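You operate a simulated robot arm through the tools that you are given. There is no shell and no other tool.

You are at the controls of a simulated robot arm. One attempt, no reset.

TASK
Pump the shelf tank up to its green band from the drum.
Fine: orange hose from the blue banded socket to the grey banded one; tip the teal cup into the cup on the small blue pump first; teal cup back; green pump switch off.

Only the result counts: the job must be done as asked and must still hold three seconds after the hand-in. Knocking over, shifting, dropping, spilling or breaking anything else fails it.

THE ROBOT
A 7-joint arm with a two-finger parallel gripper, fixed in place. Base frame: the origin is on the floor under the middle of its stand, x ahead of it, y to its left, z up. Units: m, degrees, N and s.
It reaches about 1.046 m from its shoulder. Its first joint turns from -166.0 to 166.0 degrees. Payload 1.57 kg.
The TCP is the grasp point between the finger pads, 0.03 m short of the fingertips. In the tool frame z runs along the fingers and y along their closing line. Largest opening 0.08 m; finger width 0.017, thickness 0.012; the body of the gripper, 0.04 by 0.082 m, starts 0.08 m behind the TCP.
Orientation is that of the tool frame in the base frame, as a unit quaternion [x, y, z, w]. With the fingers straight down and closing along the base's y, the tool's x points along the base's -x, its y along +y and its z along -z.

THE INTERFACE
- The arm moves only by the tool arm_command. Its argument "moves" is a list of rows, each a list of 3 entries, a list of its own where there are three numbers: the finger opening in m, from 0 to 0.08, then the shift along the tool's x, y, z in units of 40 mm (1.0 is 40 mm), then the turn, a rotation vector about the tool's x, y, z in units of 6 degrees (1.0 is 6 degrees). In form: [[grip, [tx, ty, tz], [ax, ay, az]], ...]. A call has 1 to 20 rows; each row shifts and turns the commanded pose from where the row before left it, along the tool's axes as they then stand. A call with a number of a shift or a turn outside -1 to 1 is refused whole. A row lasts 0.2 s, in which the tool goes at most 0.05 m and 8.6 degrees; a call with a longer step from one row to the next is refused whole, and so is a gripper value outside its range. Where a pose cannot be reached the arm comes as near as it can. A force on the tool above 40 N (or 10 N above the force at the start of the call, whichever is more), or a blocked arm, ends the call early, and 0.2 s more pass. Each finger travels about 0.153 m/s and halts on what it meets, pressing with about 41 N; the grip force reading is that of the motor and also rises with nothing between the fingers. The clock runs only during rows and for 0.2 s after the last one: add rows that do not move to give the fingers time. The reply holds the time, the measured pose of the TCP, the force on the tool along the base axes, the opening and the grip force, in the units named above and with some noise, with the torque about the TCP (base axes, N m) and any sound that the robot's microphone picked up.
- Cameras (640 x 400 px; columns grow to the right, rows downward): "scene" is fixed at [0.0493, 0.6518, 1.6132]; the picture's right is [-0.24, -0.97, 0.00], its down [-0.83, 0.20, -0.52] and it looks along [0.51, -0.12, -0.85] (base axes); focal length 259 px, centre (320, 200). "wrist" rides on the gripper at [0.072, -0.007, -0.122] in the tool frame; the picture's right is [0.09, 1.00, 0.00], its down [-0.84, 0.08, -0.54] and it looks along [-0.54, 0.05, 0.84] (tool axes); focal length 238 px, centre (320, 200). There is no depth. A picture from a camera that has moved, and an enlarged one, comes with that camera's place and axes in the base frame and with its lens.
- capture(camera): a new picture of that camera. No time passes.
- inspect(camera, box): a new picture of the part [left, top, right, bottom] of that camera's present view, enlarged. No time passes.
- hand_in(): hands the job in; it is judged then, once.

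Nothing tells you positions but the pictures and the camera data. Unless the task says otherwise, let go and move clear before handing in.

The tools are called after ">>>" by a JSON object that holds its "api" and its "payload". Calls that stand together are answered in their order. arm_command: Moves the arm, as the interface text tells. Its arguments: {"type":"object","properties":{"moves":{"type":"array","items":{"type":"array"}}},"required":["moves"]} The other tools are called the same way: capture (camera) takes a picture; inspect (camera, box) takes an enlarged picture of a part of a camera's view; hand_in () hands the job in.

At the start:

```text
t: 0.0
ee_pos: [0.3242, 0.3053, 1.3131]
ee_rot: [0.0, 1.0, -0.001, 0.0]
contact_force: [0.2, 0.3, -0.4]
moment: [-0.02, 0.01, 0.0]
opening: 0.08
grip_force: 0.1
```

scene: 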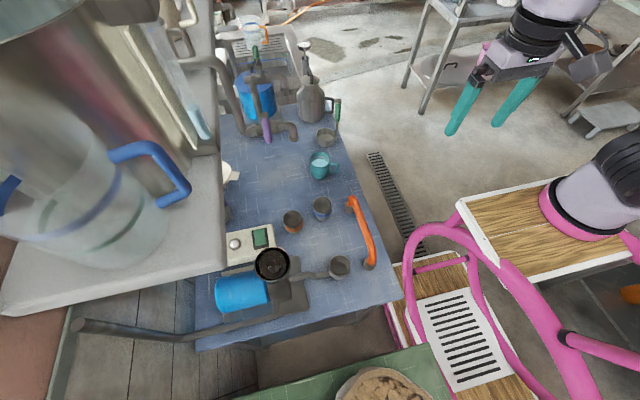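
wrist: 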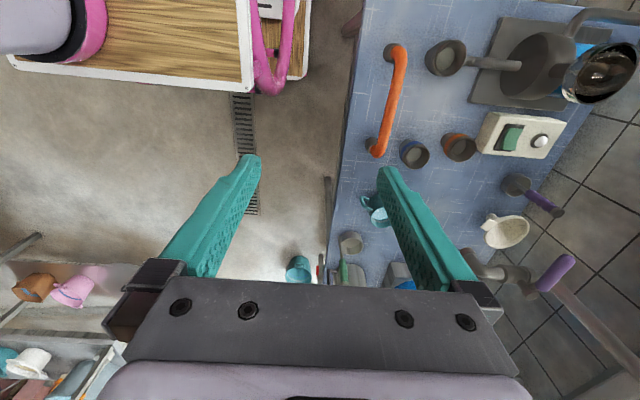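

I see a blue bench with a small pump, switch box, sockets, an orange hose, a teal cup and a shelf tank. I'll zoom in first to identify every item before moving.

>>> {"api": "inspect", "payload": {"camera": "scene", "box": [200, 180, 420, 320]}}

>>> {"api": "inspect", "payload": {"camera": "scene", "box": [200, 20, 400, 200]}}

>>> {"api": "inspect", "payload": {"camera": "wrist", "box": [340, 0, 640, 190]}}

>>> {"api": "inspect", "payload": {"camera": "wrist", "box": [330, 130, 640, 320]}}

>>> {"api": "inspect", "payload": {"camera": "scene", "box": [0, 60, 230, 320]}}

```text
2.86 times, centred on (310, 250) of scene
camera zoom: at [0.0493, 0.6518, 1.6132], right [-0.24, -0.97, 0.0], down [-0.83, 0.2, -0.52], along [0.51, -0.12, -0.85], focal length 741 px, centre (349, 57)
```

zoom: 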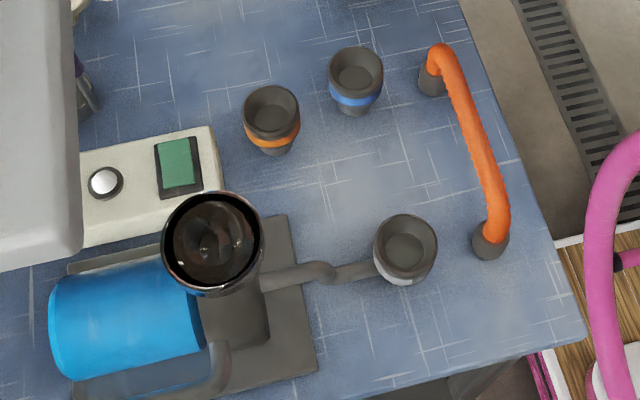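

```text
2.22 times, centred on (300, 110) of scene
camera zoom: at [0.0493, 0.6518, 1.6132], right [-0.24, -0.97, 0.0], down [-0.83, 0.2, -0.52], along [0.51, -0.12, -0.85], focal length 576 px, centre (364, 400)
```

zoom: 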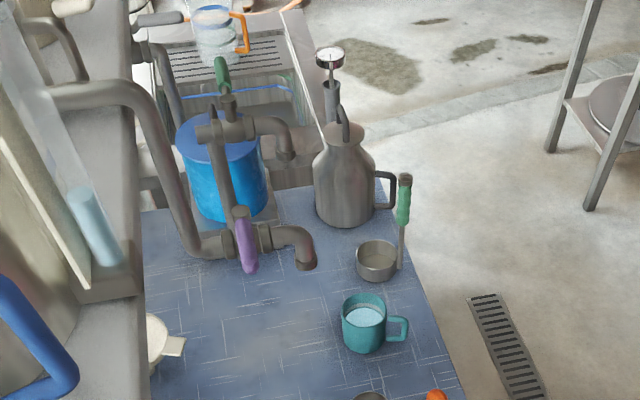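

```text
2.11 times, centred on (490, 95) of wrist
camera zoom: at [0.2512, 0.3004, 1.4349], right [-0.09, 1.0, 0.0], down [0.84, 0.08, 0.54], along [0.54, 0.05, -0.84], focal length 502 px, centre (-38, 421)
```

zoom: 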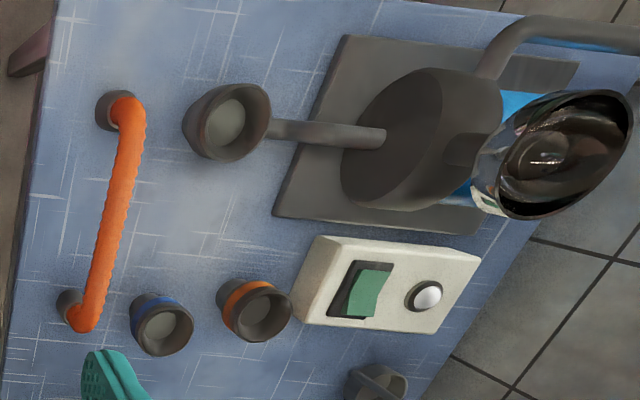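

```text
2.06 times, centred on (485, 225) of wrist
camera zoom: at [0.2512, 0.3004, 1.4349], right [-0.09, 1.0, 0.0], down [0.84, 0.08, 0.54], along [0.54, 0.05, -0.84], focal length 492 px, centre (-21, 148)
```

zoom: 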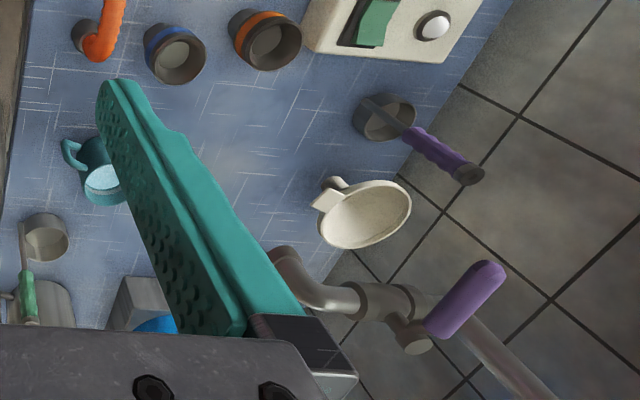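

```text
1.54 times, centred on (115, 190) of scene
camera zoom: at [0.0493, 0.6518, 1.6132], right [-0.24, -0.97, 0.0], down [-0.83, 0.2, -0.52], along [0.51, -0.12, -0.85], focal length 399 px, centre (635, 215)
```

zoom: 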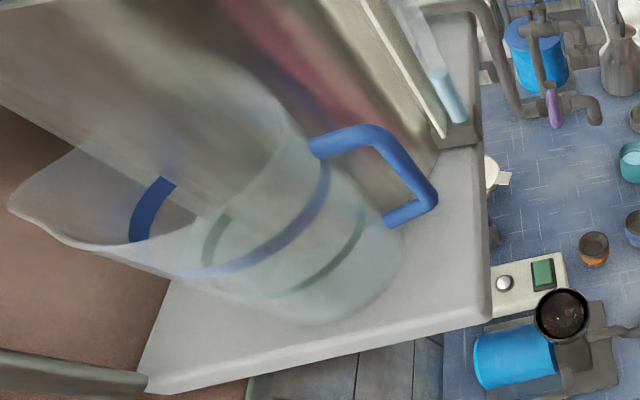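

I can make out a blue-banded, an orange-banded and a grey-banded (pump inlet) socket, with the hose parked on two stubs at the near edge of the bench. The drum, the tank and the valves are still unclear, so I'll move the arm slowly at its current height to get better views.

>>> {"api": "arm_command", "payload": {"moves": [[0.08, [0.5, 0.8, 0], [0, 0, 0]], [0.08, [0.5, 0.8, 0], [0, 0, 0]], [0.08, [0.5, 0.8, 0], [0, 0, 0]], [0.08, [0, 0, 0], [0, 0, 0]]]}}

>>> {"api": "capture", "payload": {"camera": "wrist"}}

>>> {"api": "capture", "payload": {"camera": "scene"}}

```text
t: 1.0
ee_pos: [0.2649, 0.4008, 1.3123]
ee_rot: [0.0, 1.0, 0.0, 0.0]
contact_force: [-0.3, -1.1, 0.0]
moment: [-0.01, 0.01, 0.0]
opening: 0.0799
grip_force: 0.1
```

```text
taken
camera wrist: at [0.1916, 0.3956, 1.4337], right [-0.09, 1.0, 0.0], down [0.84, 0.08, 0.54], along [0.54, 0.05, -0.84], focal length 238 px, centre (320, 200)
```

wrist: 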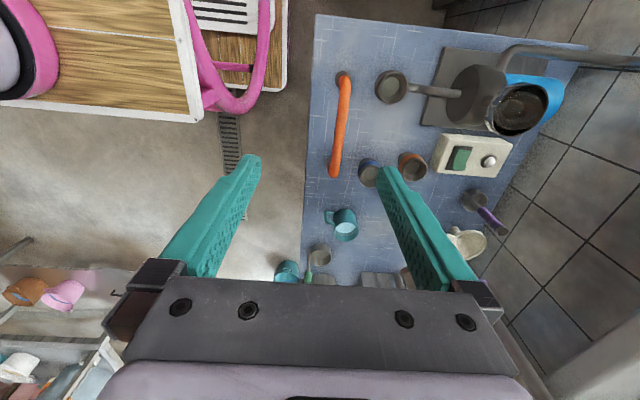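

```text
taken
```

scene: 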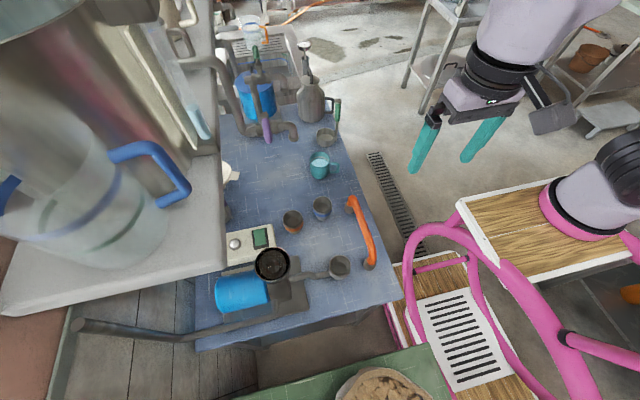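

The bench layout is clear now: pump near the low-x end, teal cup further along. Next I'll swing the wrist camera toward the shelf and the back of the bench to see the tank, the drum and the valves.

>>> {"api": "arm_command", "payload": {"moves": [[0.08, [0, 0, 0], [0, 0, -1]], [0.08, [0, 0, 0], [0, 0, -1]], [0.08, [0, 0, 0], [0, 0, -1]], [0.08, [0, 0, 0], [0, 0, -1]], [0.08, [0, 0, 0], [0, 0, -1]], [0.08, [0, 0, 0], [0, 0, -1]], [0.08, [0, 0, 0], [0, -1, 0]], [0.08, [0, 0, 0], [0, -1, 0]], [0.08, [0, 0, 0], [0, -1, 0]], [0.08, [0, 0, 0], [0, -1, 0]], [0.08, [0, 0, 0], [0, 0, 0]]]}}

>>> {"api": "capture", "payload": {"camera": "wrist"}}

>>> {"api": "capture", "payload": {"camera": "scene"}}

```text
t: 3.4
ee_pos: [0.2645, 0.4014, 1.3151]
ee_rot: [-0.303, 0.93, 0.064, 0.197]
contact_force: [0.4, 0.5, -0.3]
moment: [0.02, 0.02, -0.02]
opening: 0.08
grip_force: 0.0
```

```text
taken
camera wrist: at [0.1734, 0.3297, 1.3953], right [-0.65, 0.76, -0.04], down [0.39, 0.38, 0.84], along [0.65, 0.53, -0.55], focal length 238 px, centre (320, 200)
```

wrist: 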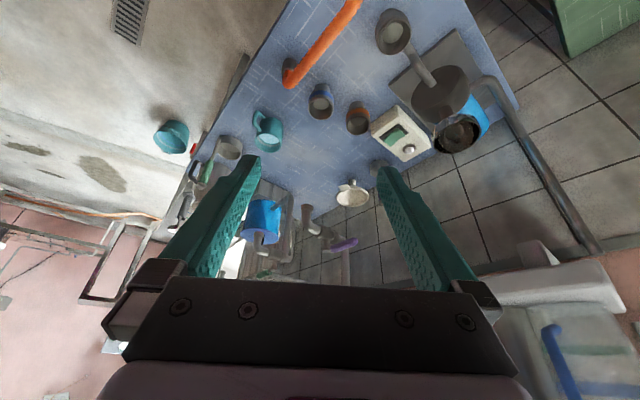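

```text
taken
```

scene: 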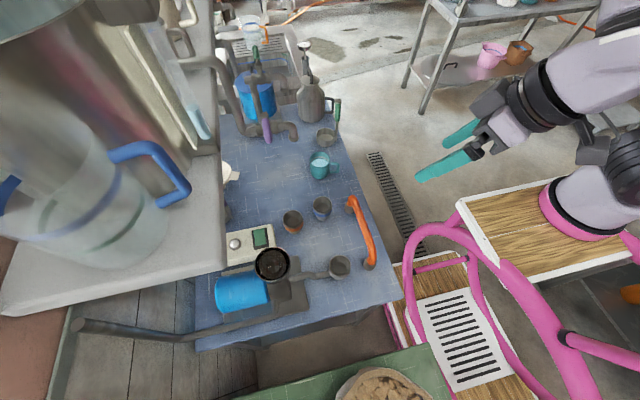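

The tank shows at the picture edge with blue and green bands. I'll turn further left and raise the view to see it fully.

>>> {"api": "arm_command", "payload": {"moves": [[0.08, [0, 0, 0], [-0.407, 0, -0.914]], [0.08, [0, 0, 0], [-0.407, 0, -0.914]], [0.08, [0, 0, 0], [-0.407, 0, -0.914]], [0.08, [0, 0, 0], [-0.407, 0, -0.914]], [0.08, [0, 0, 0], [-0.407, 0, -0.914]], [0.08, [0, 0, 0], [-0.407, 0, -0.914]], [0.08, [0, 0, 0], [0, -1, 0]], [0.08, [0, 0, 0], [0, -1, 0]], [0.08, [0, 0, 0], [0, -1, 0]], [0.08, [0, 0, 0], [0, -1, 0]], [0.08, [0, 0, 0], [0, 0, 0]]]}}

>>> {"api": "capture", "payload": {"camera": "wrist"}}

```text
t: 5.8
ee_pos: [0.2652, 0.402, 1.3139]
ee_rot: [-0.537, 0.739, 0.24, 0.33]
contact_force: [0.6, 0.6, 0.5]
moment: [-0.02, -0.02, 0.02]
opening: 0.0798
grip_force: 0.0
```

```text
taken
camera wrist: at [0.2264, 0.2691, 1.341], right [-0.97, 0.25, -0.07], down [-0.03, 0.17, 0.98], along [0.26, 0.95, -0.16], focal length 238 px, centre (320, 200)
```

wrist: 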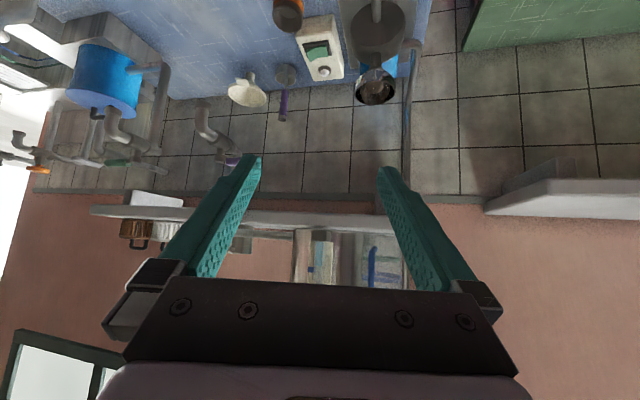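

The tank and shelf are partly behind the gripper. Tilting the wrist up more should bring them into the clear half of the picture.

>>> {"api": "arm_command", "payload": {"moves": [[0.08, [0, 0, 0], [0, -1, 0]], [0.08, [0, 0, 0], [0, -1, 0]], [0.08, [0, 0, 0], [0, -1, 0]], [0.08, [0, 0, 0], [0, -1, 0]], [0.08, [0, 0, 0], [0, -1, 0]], [0.08, [0, 0, 0], [0, 0, 0]]]}}

>>> {"api": "capture", "payload": {"camera": "wrist"}}

>>> {"api": "inspect", "payload": {"camera": "wrist", "box": [240, 60, 480, 210]}}

>>> {"api": "inspect", "payload": {"camera": "wrist", "box": [0, 0, 300, 190]}}

```text
t: 7.2
ee_pos: [0.2642, 0.4016, 1.3136]
ee_rot: [-0.456, 0.629, 0.369, 0.51]
contact_force: [-0.4, -0.7, 0.2]
moment: [0.01, 0.01, -0.01]
opening: 0.0803
grip_force: 0.0
```

```text
taken
camera wrist: at [0.2278, 0.2732, 1.2682], right [-0.95, 0.29, -0.09], down [-0.18, -0.32, 0.93], along [0.24, 0.9, 0.35], focal length 238 px, centre (320, 200)
```

wrist: 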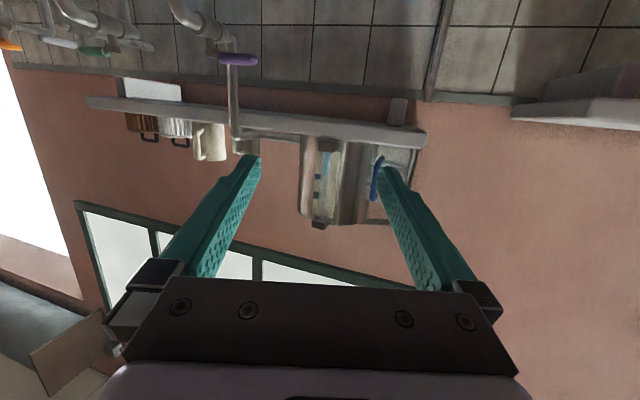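

```text
2.67 times, centred on (360, 135) of wrist
camera zoom: at [0.2278, 0.2732, 1.2682], right [-0.95, 0.29, -0.09], down [-0.18, -0.32, 0.93], along [0.24, 0.9, 0.35], focal length 636 px, centre (213, 373)
```

zoom: 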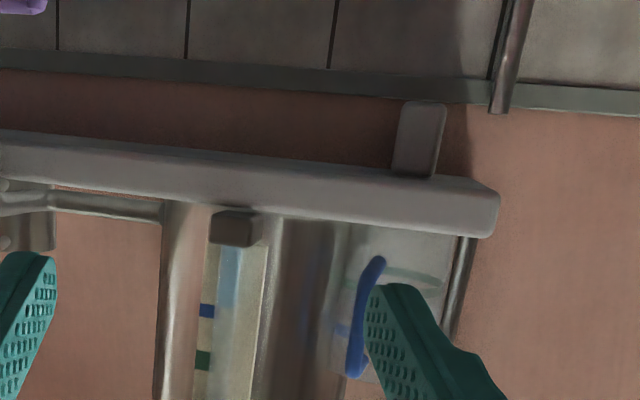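

```text
2.11 times, centred on (150, 95) of wrist
camera zoom: at [0.2278, 0.2732, 1.2682], right [-0.95, 0.29, -0.09], down [-0.18, -0.32, 0.93], along [0.24, 0.9, 0.35], focal length 502 px, centre (678, 421)
```

zoom: 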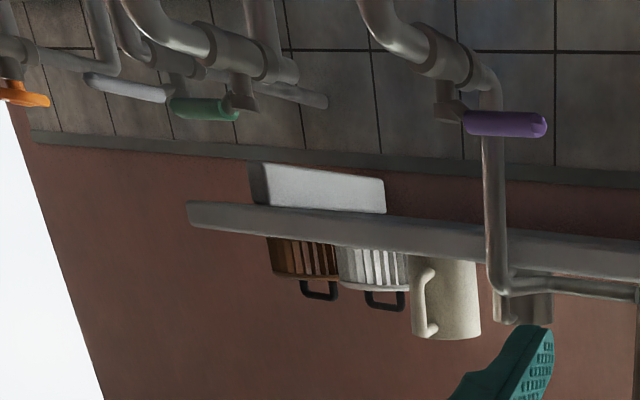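

The shelf tank is the metal one, with a sight tube carrying a blue mark and, higher up, a green mark. I'll zoom in on it from the scene camera as well, since that's where I can watch the level.

>>> {"api": "inspect", "payload": {"camera": "scene", "box": [140, 0, 260, 160]}}

>>> {"api": "inspect", "payload": {"camera": "wrist", "box": [280, 110, 400, 230]}}

>>> {"api": "inspect", "payload": {"camera": "scene", "box": [210, 0, 360, 150]}}

```text
2.50 times, centred on (200, 80) of scene
camera zoom: at [0.0493, 0.6518, 1.6132], right [-0.24, -0.97, 0.0], down [-0.83, 0.2, -0.52], along [0.51, -0.12, -0.85], focal length 648 px, centre (620, 500)
```

zoom: 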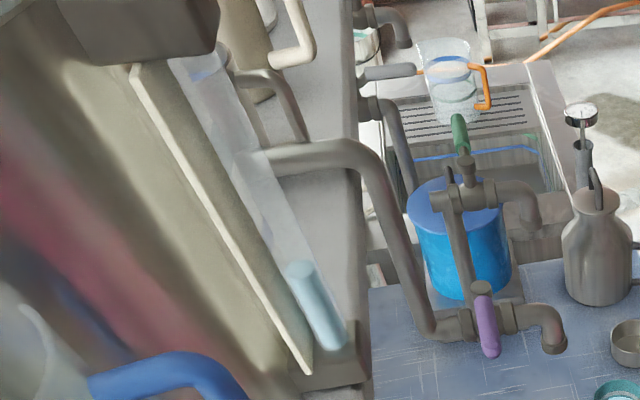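

```text
3.33 times, centred on (340, 170) of wrist
camera zoom: at [0.2278, 0.2732, 1.2682], right [-0.95, 0.29, -0.09], down [-0.18, -0.32, 0.93], along [0.24, 0.9, 0.35], focal length 794 px, centre (253, 300)
```

zoom: 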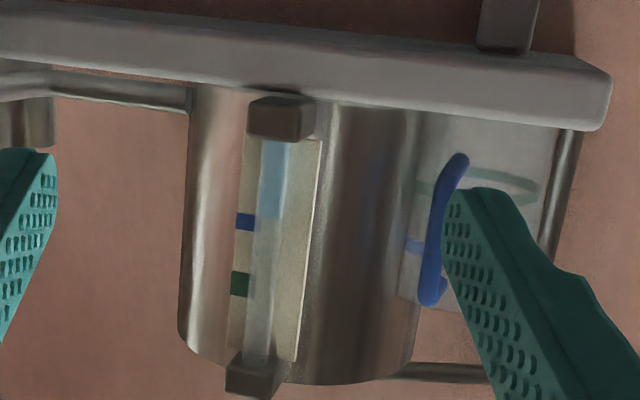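

```text
2.67 times, centred on (285, 75) of scene
camera zoom: at [0.0493, 0.6518, 1.6132], right [-0.24, -0.97, 0.0], down [-0.83, 0.2, -0.52], along [0.51, -0.12, -0.85], focal length 692 px, centre (413, 533)
```

zoom: 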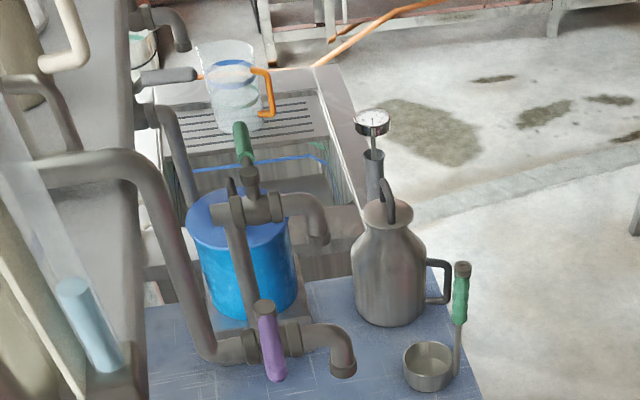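

The tank's sight tube currently reads at the lower blue mark, around z 1.395, and the green mark is near z 1.442. The hose arch lies along x at y≈0.455, and the blue and grey sockets sit about 0.1 m further in +y with similar spacing. I'll return the tool to fingers-down and look at the hose closely.

>>> {"api": "arm_command", "payload": {"moves": [[0.08, [0, 0, 0], [0, 1, 0]], [0.08, [0, 0, 0], [0, 1, 0]], [0.08, [0, 0, 0], [0, 1, 0]], [0.08, [0, 0, 0], [0, 1, 0]], [0.08, [0, 0, 0], [0, 1, 0]], [0.08, [0, 0, 0], [0, 1, 0]], [0.08, [0, 0, 0], [0, 1, 0]], [0.08, [0, 0, 0], [0, 1, 0]], [0.08, [0, 0, 0], [0, 1, 0]], [0.08, [0, 0, 0], [0, 1, 0]], [0.08, [0, 0, 0], [0, 1, 0]], [0.08, [0, 0, 0], [0, 1, 0]], [0.08, [0, 0, 0], [0, 1, 0]], [0.08, [0, 0, 0], [0, 0, 1]], [0.08, [0, 0, 0], [0, 0, 1]], [0.08, [0, 0, 0], [0, 0, 1]], [0.08, [0, 0, 0], [0, 0, 1]], [0.08, [0, 0, 0], [0, 0, 1]], [0.08, [0, 0, 0], [0, 0, 1]]]}}

>>> {"api": "capture", "payload": {"camera": "wrist"}}

```text
t: 11.2
ee_pos: [0.2644, 0.4028, 1.3137]
ee_rot: [-0.308, 0.951, 0.0, 0.0]
contact_force: [0.7, -0.7, 0.0]
moment: [0.01, -0.04, 0.03]
opening: 0.08
grip_force: 0.1
```

```text
taken
camera wrist: at [0.2085, 0.356, 1.4344], right [-0.66, 0.75, 0.0], down [0.63, 0.55, 0.54], along [0.41, 0.36, -0.84], focal length 238 px, centre (320, 200)
```

wrist: 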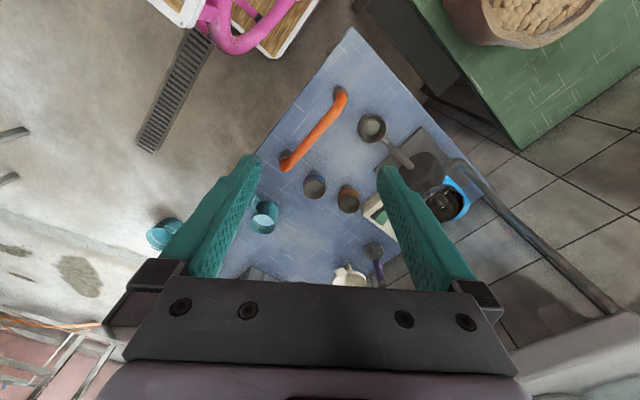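

The view still matches my estimates. I'll finish squaring up the yaw and come down above the hose middle at about z 1.16 to look.

>>> {"api": "arm_command", "payload": {"moves": [[0.08, [0, 0, 0], [0, 0, 1]], [0.08, [0, 0, 0], [0, 0, 1]], [0.08, [0, 0, 0], [0, 0, 1]], [0.08, [0, 0, 0], [0, 0, 1]], [0.08, [0, 0, 0], [0, 0, 1]], [0.08, [0, 0, 0], [0, 0, 1]], [0.08, [-0.44, 0.25, 0.75], [0, 0, 0]], [0.08, [-0.44, 0.25, 0.75], [0, 0, 0]], [0.08, [-0.44, 0.25, 0.75], [0, 0, 0]], [0.08, [-0.44, 0.25, 0.75], [0, 0, 0]], [0.08, [-0.44, 0.25, 0.75], [0, 0, 0]], [0.08, [0, 0, 0], [0, 0, 0]]]}}

>>> {"api": "capture", "payload": {"camera": "wrist"}}

>>> {"api": "capture", "payload": {"camera": "scene"}}

```text
t: 13.8
ee_pos: [0.3525, 0.4526, 1.1622]
ee_rot: [0.0, 1.0, 0.0, 0.001]
contact_force: [-0.1, -1.0, -0.2]
moment: [-0.01, 0.02, -0.01]
opening: 0.0801
grip_force: 0.2
```

```text
taken
camera wrist: at [0.2791, 0.4472, 1.2832], right [-0.09, 1.0, 0.0], down [0.84, 0.08, 0.54], along [0.54, 0.05, -0.84], focal length 238 px, centre (320, 200)
```

wrist: 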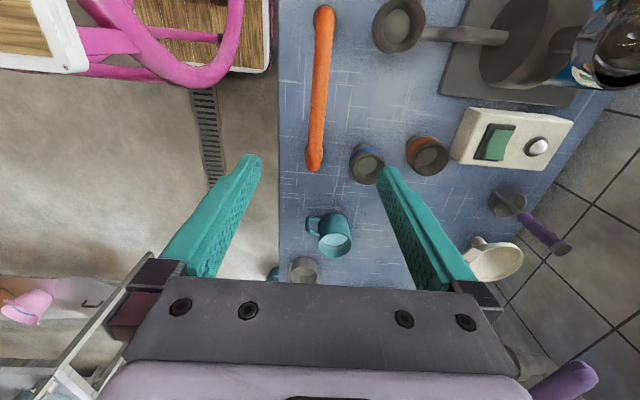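

```text
taken
```

scene: 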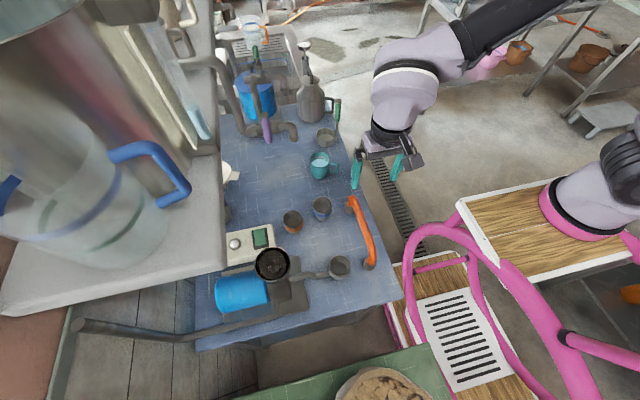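

The hose arch, the sockets and the teal cup are all visible from here. I'll zoom in for exact geometry.

>>> {"api": "inspect", "payload": {"camera": "wrist", "box": [270, 0, 450, 200]}}

>>> {"api": "inspect", "payload": {"camera": "wrist", "box": [430, 60, 640, 200]}}

>>> {"api": "inspect", "payload": {"camera": "scene", "box": [270, 180, 400, 290]}}

```text
2.00 times, centred on (360, 100) of wrist
camera zoom: at [0.2791, 0.4472, 1.2832], right [-0.09, 1.0, 0.0], down [0.84, 0.08, 0.54], along [0.54, 0.05, -0.84], focal length 477 px, centre (240, 400)
```

zoom: 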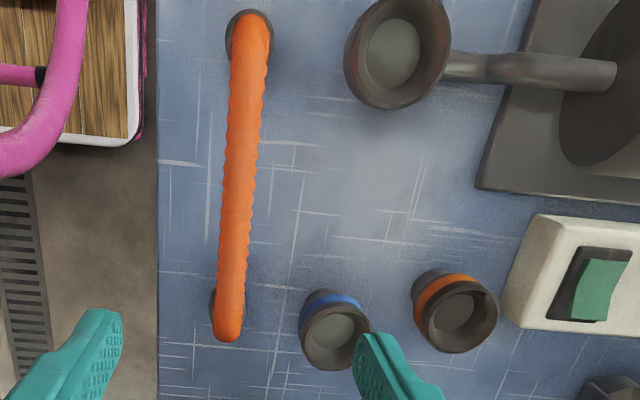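

```text
2.86 times, centred on (535, 130) of wrist
camera zoom: at [0.2791, 0.4472, 1.2832], right [-0.09, 1.0, 0.0], down [0.84, 0.08, 0.54], along [0.54, 0.05, -0.84], focal length 681 px, centre (-294, 400)
```

zoom: 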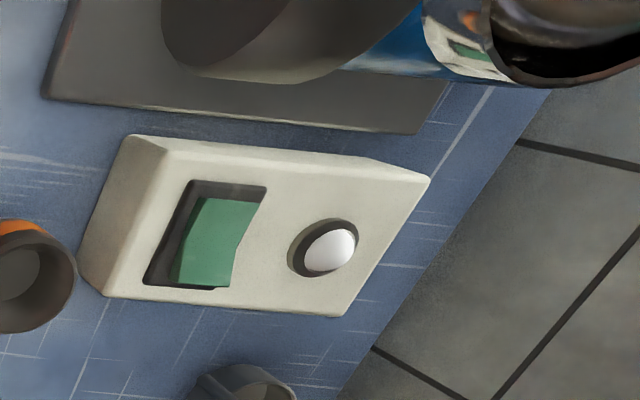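

```text
3.64 times, centred on (335, 235) of scene
camera zoom: at [0.0493, 0.6518, 1.6132], right [-0.24, -0.97, 0.0], down [-0.83, 0.2, -0.52], along [0.51, -0.12, -0.85], focal length 943 px, centre (266, 73)
```

zoom: 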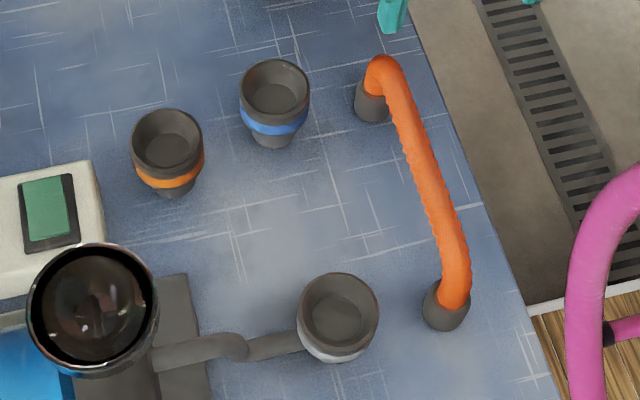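

The hose runs straight along x at y≈0.451 from x≈0.25 to x≈0.437, with its top centre near z≈0.917. The sockets are at y≈0.544, x≈0.249 (grey) and x≈0.439 (blue). I'll lower the gripper to just above the hose and check alignment.

>>> {"api": "arm_command", "payload": {"moves": [[0.06, [0.21, -0.04, 0.8], [0, 0, 0]], [0.06, [0, 0, 0.9], [0, 0, 0]], [0.06, [0, 0, 0.9], [0, 0, 0]], [0.06, [0, 0, 0.9], [0, 0, 0]], [0.06, [0, 0, 0.9], [0, 0, 0]], [0.06, [0, 0, 0.3], [0, 0, 0]], [0.06, [0, 0, 0], [0, 0, 0]]]}}

>>> {"api": "capture", "payload": {"camera": "wrist"}}

>>> {"api": "inspect", "payload": {"camera": "scene", "box": [270, 160, 430, 290]}}

```text
t: 15.4
ee_pos: [0.3443, 0.452, 0.9757]
ee_rot: [0.0, 1.0, 0.0, -0.001]
contact_force: [-0.1, -0.3, -0.3]
moment: [0.01, 0.01, 0.02]
opening: 0.0597
grip_force: 0.0
```

```text
taken
camera wrist: at [0.2708, 0.4454, 1.0969], right [-0.09, 1.0, 0.0], down [0.84, 0.08, 0.54], along [0.54, 0.05, -0.84], focal length 238 px, centre (320, 200)
```

wrist: 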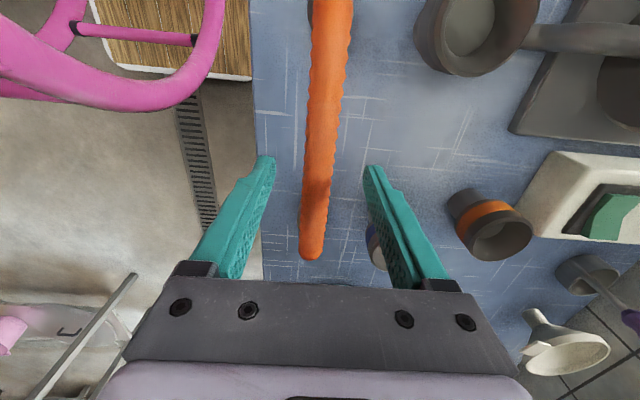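

```text
3.08 times, centred on (350, 225) of scene
camera zoom: at [0.0493, 0.6518, 1.6132], right [-0.24, -0.97, 0.0], down [-0.83, 0.2, -0.52], along [0.51, -0.12, -0.85], focal length 798 px, centre (228, 123)
```

zoom: 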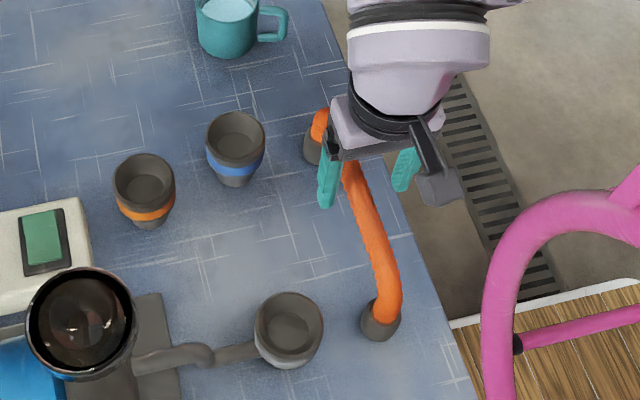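

The hose is centred between the fingers. I'll descend to z≈0.913 and close on it.

>>> {"api": "arm_command", "payload": {"moves": [[0.06, [0, 0, 0.8], [0, 0, 0]], [0.06, [0, 0, 0.77], [0, 0, 0]], [0.06, [0, 0, 0], [0, 0, 0]], [0.03, [0, 0, 0], [0, 0, 0]], [0.015, [0, 0, 0], [0, 0, 0]], [0.0, [0, 0, 0], [0, 0, 0]], [0.0, [0, 0, 0], [0, 0, 0]], [0.0, [0, 0, 0], [0, 0, 0]]]}}

>>> {"api": "capture", "payload": {"camera": "wrist"}}

>>> {"api": "inspect", "payload": {"camera": "scene", "box": [270, 160, 430, 290]}}

```text
t: 17.2
ee_pos: [0.3448, 0.452, 0.9131]
ee_rot: [0.0, 1.0, 0.0, 0.0]
contact_force: [-0.5, -0.7, -0.5]
moment: [-0.01, 0.03, 0.02]
opening: 0.0214
grip_force: 34.3
```

```text
taken
camera wrist: at [0.2708, 0.4458, 1.0348], right [-0.09, 1.0, 0.0], down [0.84, 0.08, 0.54], along [0.54, 0.05, -0.84], focal length 238 px, centre (320, 200)
```

wrist: 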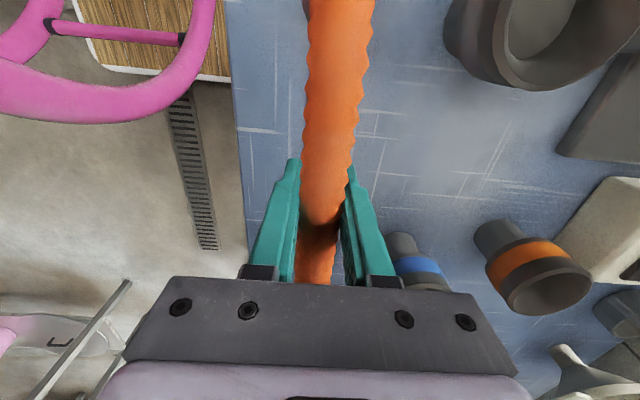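

```text
3.08 times, centred on (350, 225) of scene
camera zoom: at [0.0493, 0.6518, 1.6132], right [-0.24, -0.97, 0.0], down [-0.83, 0.2, -0.52], along [0.51, -0.12, -0.85], focal length 798 px, centre (228, 123)
```

zoom: 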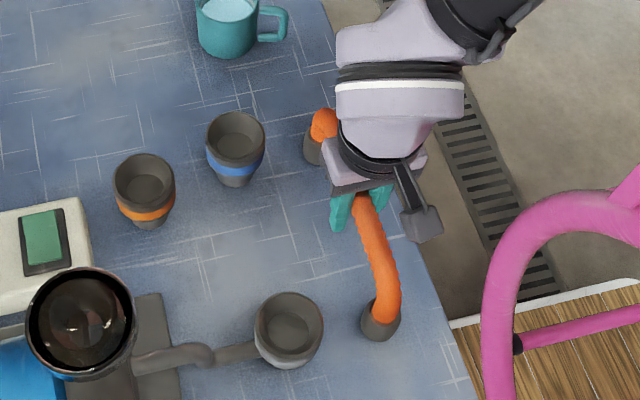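

The hose is gripped with the opening at 21 mm. I'll lift gently and watch the force.

>>> {"api": "arm_command", "payload": {"moves": [[0.0, [0, 0, -0.25], [0, 0, 0]], [0.0, [0, 0, -0.25], [0, 0, 0]], [0.0, [0, 0, -0.25], [0, 0, 0]], [0.0, [0, 0, 0], [0, 0, 0]]]}}

>>> {"api": "capture", "payload": {"camera": "wrist"}}

>>> {"api": "inspect", "payload": {"camera": "scene", "box": [270, 160, 430, 290]}}

```text
t: 18.2
ee_pos: [0.3443, 0.4507, 0.9423]
ee_rot: [0.0, 1.0, 0.0, 0.0]
contact_force: [0.0, 0.6, -3.2]
moment: [-0.01, 0.02, 0.03]
opening: 0.0211
grip_force: 34.5
```

```text
taken
camera wrist: at [0.2704, 0.4448, 1.0637], right [-0.09, 1.0, 0.0], down [0.84, 0.08, 0.54], along [0.54, 0.05, -0.84], focal length 238 px, centre (320, 200)
```

wrist: 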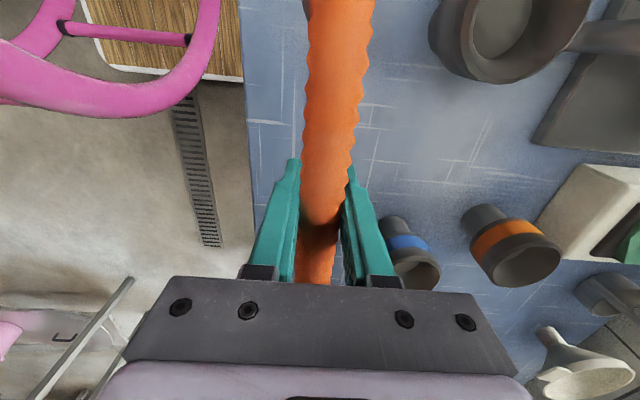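

```text
3.08 times, centred on (350, 225) of scene
camera zoom: at [0.0493, 0.6518, 1.6132], right [-0.24, -0.97, 0.0], down [-0.83, 0.2, -0.52], along [0.51, -0.12, -0.85], focal length 798 px, centre (228, 123)
```

zoom: 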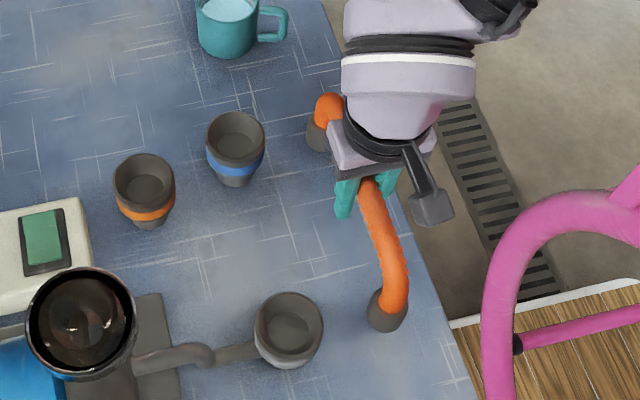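

The grey plugs came up with the hose, so they're part of it and it's a rigid bridge. I'll lift until the plugs clear the socket rims, then shift over in +y.

>>> {"api": "arm_command", "payload": {"moves": [[0.0, [0, 0, -0.5], [0, 0, 0]], [0.0, [0, 0, -0.5], [0, 0, 0]], [0.0, [0, 0, -0.5], [0, 0, 0]], [0.0, [0, 0, -0.6], [0, 0, 0]], [0.0, [0, 0.5, 0], [0, 0, 0]], [0.0, [0, 0.5, 0], [0, 0, 0]], [0.0, [0, 0.5, 0], [0, 0, 0]], [0.0, [0, 0.5, 0], [0, 0, 0]], [0.0, [0, 0.33, 0], [0, 0, 0]], [0.0, [0, 0, 0], [0, 0, 0]], [0.0, [0, 0, 0], [0, 0, 0]]]}}

>>> {"api": "capture", "payload": {"camera": "wrist"}}

>>> {"api": "inspect", "payload": {"camera": "scene", "box": [250, 160, 410, 290]}}

```text
t: 20.6
ee_pos: [0.3428, 0.5445, 1.0274]
ee_rot: [0.001, 1.0, 0.0, 0.0]
contact_force: [0.8, -0.2, -1.6]
moment: [0.06, 0.0, 0.04]
opening: 0.0212
grip_force: 34.5
```

```text
taken
camera wrist: at [0.2706, 0.5393, 1.1488], right [-0.09, 1.0, 0.0], down [0.84, 0.08, 0.54], along [0.54, 0.05, -0.84], focal length 238 px, centre (320, 200)
```

wrist: 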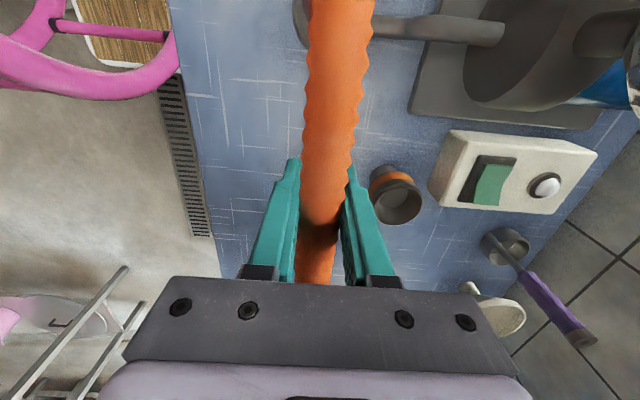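

```text
3.08 times, centred on (330, 225) of scene
camera zoom: at [0.0493, 0.6518, 1.6132], right [-0.24, -0.97, 0.0], down [-0.83, 0.2, -0.52], along [0.51, -0.12, -0.85], focal length 798 px, centre (289, 123)
```

zoom: 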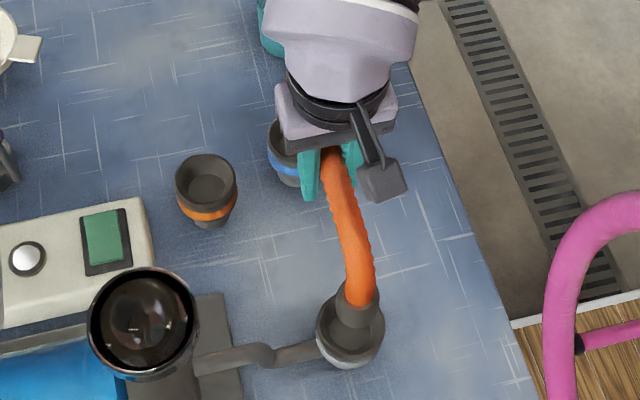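

The hose hangs over the two sockets, and relative measurement says I need about 2.5 mm more in +y. I'll correct that and lower until the plugs are just entering, then check.

>>> {"api": "arm_command", "payload": {"moves": [[0.0, [0, 0.06, 0.3], [0, 0, 0]], [0.0, [0, 0, 0.3], [0, 0, 0]], [0.0, [0, 0, 0.3], [0, 0, 0]], [0.0, [0, 0, 0.2], [0, 0, 0]], [0.0, [0, 0, 0], [0, 0, 0]]]}}

>>> {"api": "inspect", "payload": {"camera": "scene", "box": [290, 180, 390, 290]}}

>>> {"api": "capture", "payload": {"camera": "wrist"}}

```text
t: 21.8
ee_pos: [0.345, 0.5461, 0.9813]
ee_rot: [0.0, 1.0, 0.0, 0.001]
contact_force: [0.0, 0.6, -2.3]
moment: [0.04, 0.0, 0.02]
opening: 0.0215
grip_force: 34.7
```

```text
3.64 times, centred on (340, 235) of scene
camera zoom: at [0.0493, 0.6518, 1.6132], right [-0.24, -0.97, 0.0], down [-0.83, 0.2, -0.52], along [0.51, -0.12, -0.85], focal length 943 px, centre (247, 73)
```

zoom: 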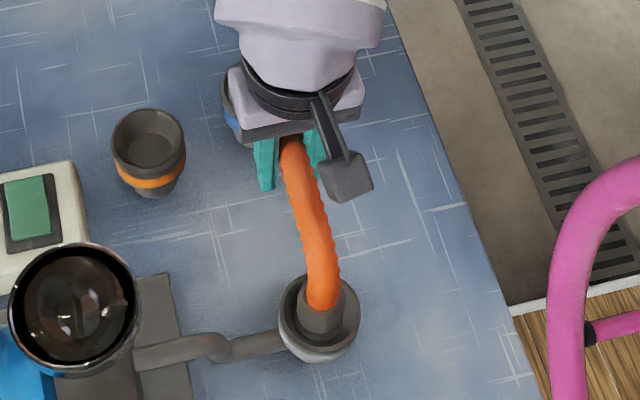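

```text
taken
camera wrist: at [0.2711, 0.5412, 1.1031], right [-0.09, 1.0, 0.0], down [0.84, 0.08, 0.54], along [0.54, 0.05, -0.84], focal length 238 px, centre (320, 200)
```

wrist: 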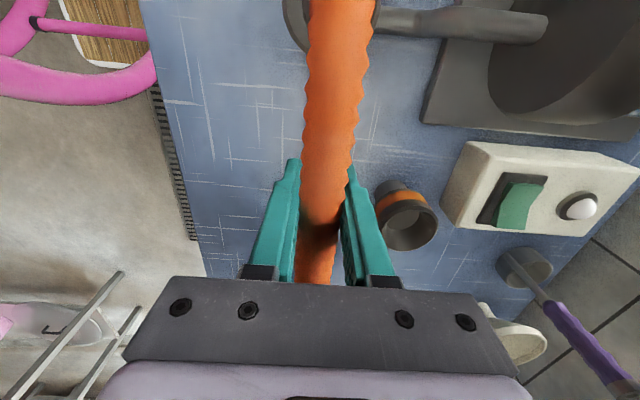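

Plug A is centred in the grey socket's mouth. I'll keep lowering slowly and watch for contact.

>>> {"api": "arm_command", "payload": {"moves": [[0.0, [0, 0, 0.2], [0, 0, 0]], [0.0, [0, 0, 0.2], [0, 0, 0]], [0.0, [0, 0, 0], [0, 0, 0]]]}}

>>> {"api": "inspect", "payload": {"camera": "scene", "box": [290, 180, 390, 290]}}

```text
t: 22.6
ee_pos: [0.3445, 0.5465, 0.9657]
ee_rot: [0.0, 1.0, 0.0, 0.0]
contact_force: [0.3, -0.2, -1.8]
moment: [0.0, 0.0, 0.03]
opening: 0.0211
grip_force: 34.2
```

```text
3.64 times, centred on (340, 235) of scene
camera zoom: at [0.0493, 0.6518, 1.6132], right [-0.24, -0.97, 0.0], down [-0.83, 0.2, -0.52], along [0.51, -0.12, -0.85], focal length 943 px, centre (247, 73)
```

zoom: 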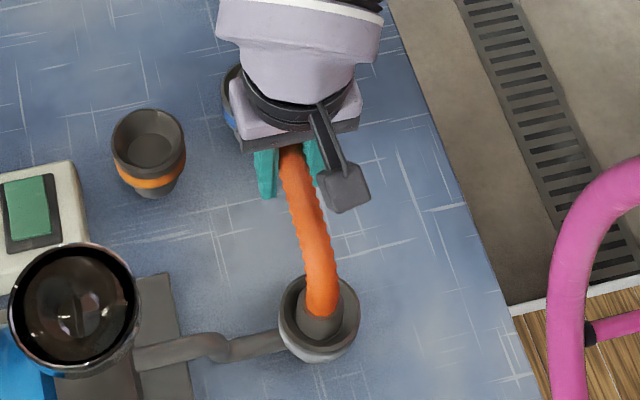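

>>> {"api": "arm_command", "payload": {"moves": [[0.0, [0, 0, 0.15], [0, 0, 0]], [0.0, [0, 0, 0.15], [0, 0, 0]], [0.0, [0, 0, 0.15], [0, 0, 0]], [0.0, [0, 0, 0], [0, 0, 0]]]}}

>>> {"api": "inspect", "payload": {"camera": "scene", "box": [290, 180, 390, 290]}}

```text
t: 23.1
ee_pos: [0.3444, 0.5484, 0.9636]
ee_rot: [0.0, 1.0, 0.005, -0.001]
contact_force: [-3.4, -7.1, 10.3]
moment: [-0.21, 0.01, -0.01]
opening: 0.0208
grip_force: 34.5
stopped in row 2: the force on the tool passed its limit at 48 N (the readings are from after the stop); the commanded pose is now the measured one
```

```text
3.64 times, centred on (340, 235) of scene
camera zoom: at [0.0493, 0.6518, 1.6132], right [-0.24, -0.97, 0.0], down [-0.83, 0.2, -0.52], along [0.51, -0.12, -0.85], focal length 943 px, centre (247, 73)
```

zoom: 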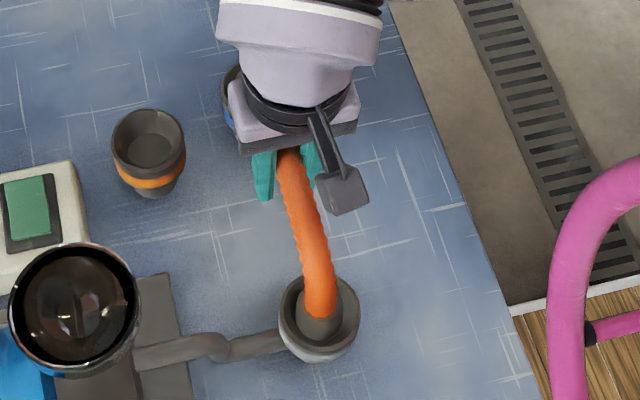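

The plugs touched the funnel walls, and the reaction pushes toward −y and slightly −x. I'll back off a few millimetres, comply with that push and lower again in small steps.

>>> {"api": "arm_command", "payload": {"moves": [[0.0, [0, 0, -0.1], [0, 0, 0]], [0.0, [0.03, -0.08, 0], [0, 0, 0]], [0.0, [0, 0, 0], [0, 0, 0]]]}}

>>> {"api": "inspect", "payload": {"camera": "scene", "box": [310, 240, 370, 290]}}

>>> {"api": "inspect", "payload": {"camera": "wrist", "box": [250, 0, 440, 100]}}

```text
t: 23.9
ee_pos: [0.3444, 0.5469, 0.9659]
ee_rot: [0.0, 1.0, 0.004, 0.001]
contact_force: [0.3, 5.5, -0.1]
moment: [0.35, -0.08, 0.04]
opening: 0.0214
grip_force: 34.5
```

```text
8.00 times, centred on (340, 265) of scene
camera zoom: at [0.0493, 0.6518, 1.6132], right [-0.24, -0.97, 0.0], down [-0.83, 0.2, -0.52], along [0.51, -0.12, -0.85], focal length 2074 px, centre (160, -320)
```

zoom: 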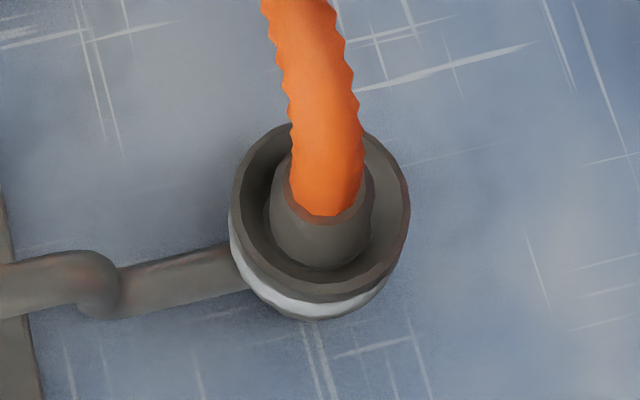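

```text
3.37 times, centred on (345, 50) of wrist
camera zoom: at [0.2708, 0.5394, 1.0879], right [-0.09, 1.0, 0.01], down [0.84, 0.07, 0.54], along [0.54, 0.06, -0.84], focal length 803 px, centre (236, 705)
```

zoom: 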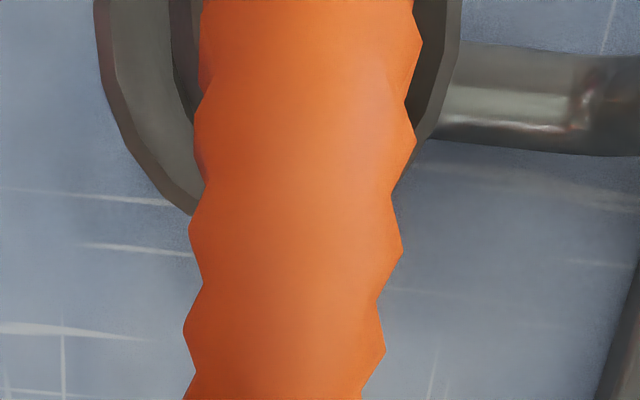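

The evidence says the plugs are already inside the bores: walls on both y sides, and the plug bottoms at about the socket floor depth. I'll recentre in y, settle down gently to the floor and check before releasing.

>>> {"api": "arm_command", "payload": {"moves": [[0.0, [0, 0.04, 0], [0, 0, 0]], [0.0, [0, 0, 0.04], [0, 0, 0]], [0.0, [0, 0, 0.04], [0, 0, 0]], [0.0, [0, 0, 0], [0, 0, 0]]]}}

>>> {"api": "inspect", "payload": {"camera": "scene", "box": [310, 240, 370, 290]}}

```text
t: 24.9
ee_pos: [0.3429, 0.5467, 0.9634]
ee_rot: [0.001, 1.0, 0.004, 0.001]
contact_force: [2.9, -2.6, 1.5]
moment: [-0.07, 0.06, 0.02]
opening: 0.0212
grip_force: 34.6
```

```text
8.00 times, centred on (340, 265) of scene
camera zoom: at [0.0493, 0.6518, 1.6132], right [-0.24, -0.97, 0.0], down [-0.83, 0.2, -0.52], along [0.51, -0.12, -0.85], focal length 2074 px, centre (160, -320)
```

zoom: 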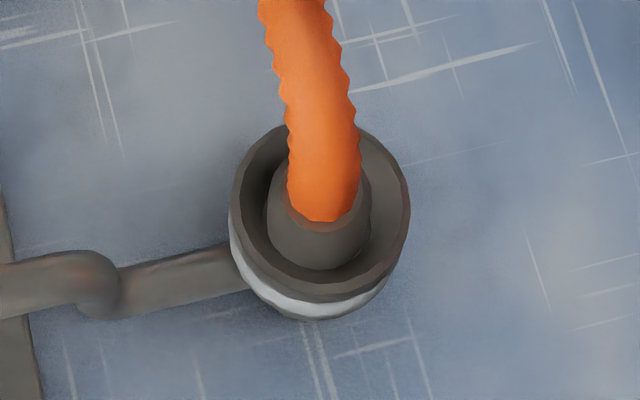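

>>> {"api": "arm_command", "payload": {"moves": [[0.0, [-0.02, -0.01, 0.04], [0, 0, 0]], [0.0, [0, 0, 0.04], [0, 0, 0]], [0.0, [0, 0, 0], [0, 0, 0]]]}}

>>> {"api": "inspect", "payload": {"camera": "scene", "box": [290, 180, 390, 290]}}

```text
t: 25.8
ee_pos: [0.3434, 0.5489, 0.9635]
ee_rot: [0.001, 1.0, 0.007, 0.001]
contact_force: [-1.7, -8.2, 10.1]
moment: [-0.3, 0.07, -0.01]
opening: 0.0212
grip_force: 34.7
stopped in row 3: the force on the tool passed its limit at 41 N (the readings are from after the stop); the commanded pose is now the measured one
```

```text
3.64 times, centred on (340, 235) of scene
camera zoom: at [0.0493, 0.6518, 1.6132], right [-0.24, -0.97, 0.0], down [-0.83, 0.2, -0.52], along [0.51, -0.12, -0.85], focal length 943 px, centre (247, 73)
```

zoom: 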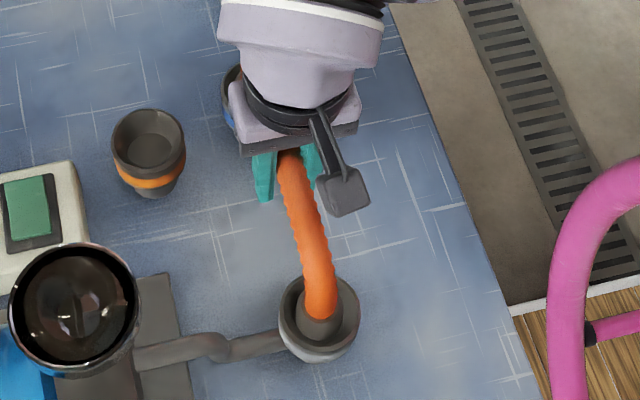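

Descent stops at the same height each time, z≈0.9635, which matches the plug resting on the socket floor with about 2 mm of side play. I'll take out the slight tilt and side load, then check the forces before releasing.

>>> {"api": "arm_command", "payload": {"moves": [[0.0, [0, -0.015, -0.02], [0.13, 0, 0]], [0.0, [0, 0, 0], [0, 0, 0]], [0.0, [0, 0, 0], [0, 0, 0]]]}}

>>> {"api": "capture", "payload": {"camera": "wrist"}}

```text
t: 26.6
ee_pos: [0.3445, 0.5486, 0.9644]
ee_rot: [0.0, 1.0, -0.001, 0.001]
contact_force: [-1.1, 2.6, 2.5]
moment: [0.26, -0.09, 0.09]
opening: 0.021
grip_force: 34.6
```

```text
taken
camera wrist: at [0.2703, 0.5432, 1.0846], right [-0.09, 1.0, 0.0], down [0.84, 0.08, 0.54], along [0.54, 0.05, -0.84], focal length 238 px, centre (320, 200)
```

wrist: 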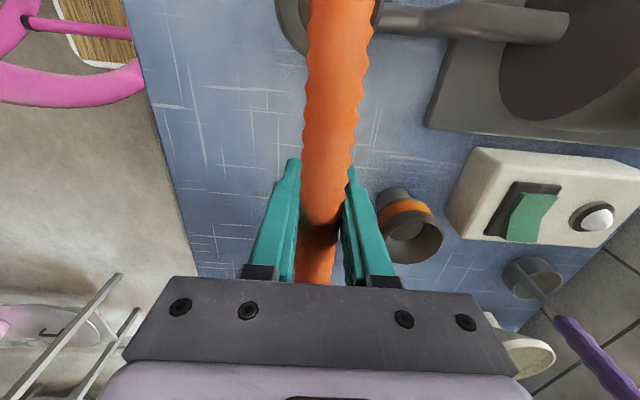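

Forces are small now and the sockets carry the hose's weight. I'll open the fingers gradually in place.

>>> {"api": "arm_command", "payload": {"moves": [[0.024, [0, 0, 0], [0, 0, 0]], [0.028, [0, 0, 0], [0, 0, 0]], [0.034, [0, 0, 0], [0, 0, 0]], [0.042, [0, 0, 0], [0, 0, 0]], [0.05, [0, 0, 0], [0, 0, 0]], [0.05, [0, 0, 0], [0, 0, 0]]]}}

>>> {"api": "capture", "payload": {"camera": "wrist"}}

>>> {"api": "inspect", "payload": {"camera": "scene", "box": [290, 180, 390, 290]}}

```text
t: 28.0
ee_pos: [0.3445, 0.5486, 0.9625]
ee_rot: [0.001, 1.0, -0.001, 0.0]
contact_force: [-0.4, 0.4, 0.6]
moment: [-0.03, 0.0, 0.0]
opening: 0.05
grip_force: 0.0
```

```text
taken
camera wrist: at [0.2705, 0.543, 1.0846], right [-0.09, 1.0, 0.0], down [0.84, 0.08, 0.54], along [0.54, 0.05, -0.84], focal length 238 px, centre (320, 200)
```

wrist: 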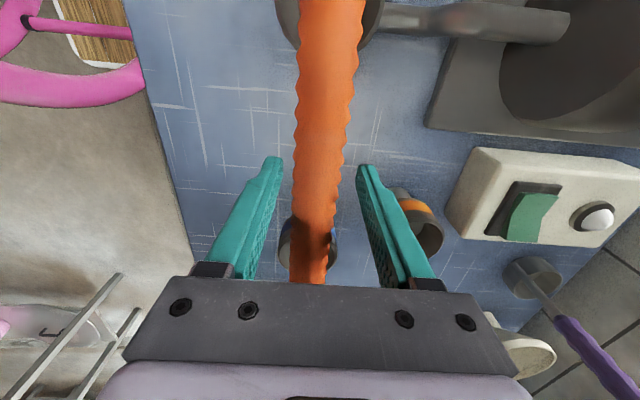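

```text
3.64 times, centred on (340, 235) of scene
camera zoom: at [0.0493, 0.6518, 1.6132], right [-0.24, -0.97, 0.0], down [-0.83, 0.2, -0.52], along [0.51, -0.12, -0.85], focal length 943 px, centre (247, 73)
```

zoom: 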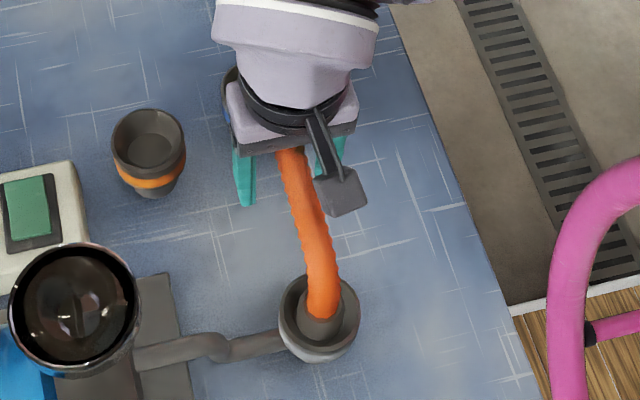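

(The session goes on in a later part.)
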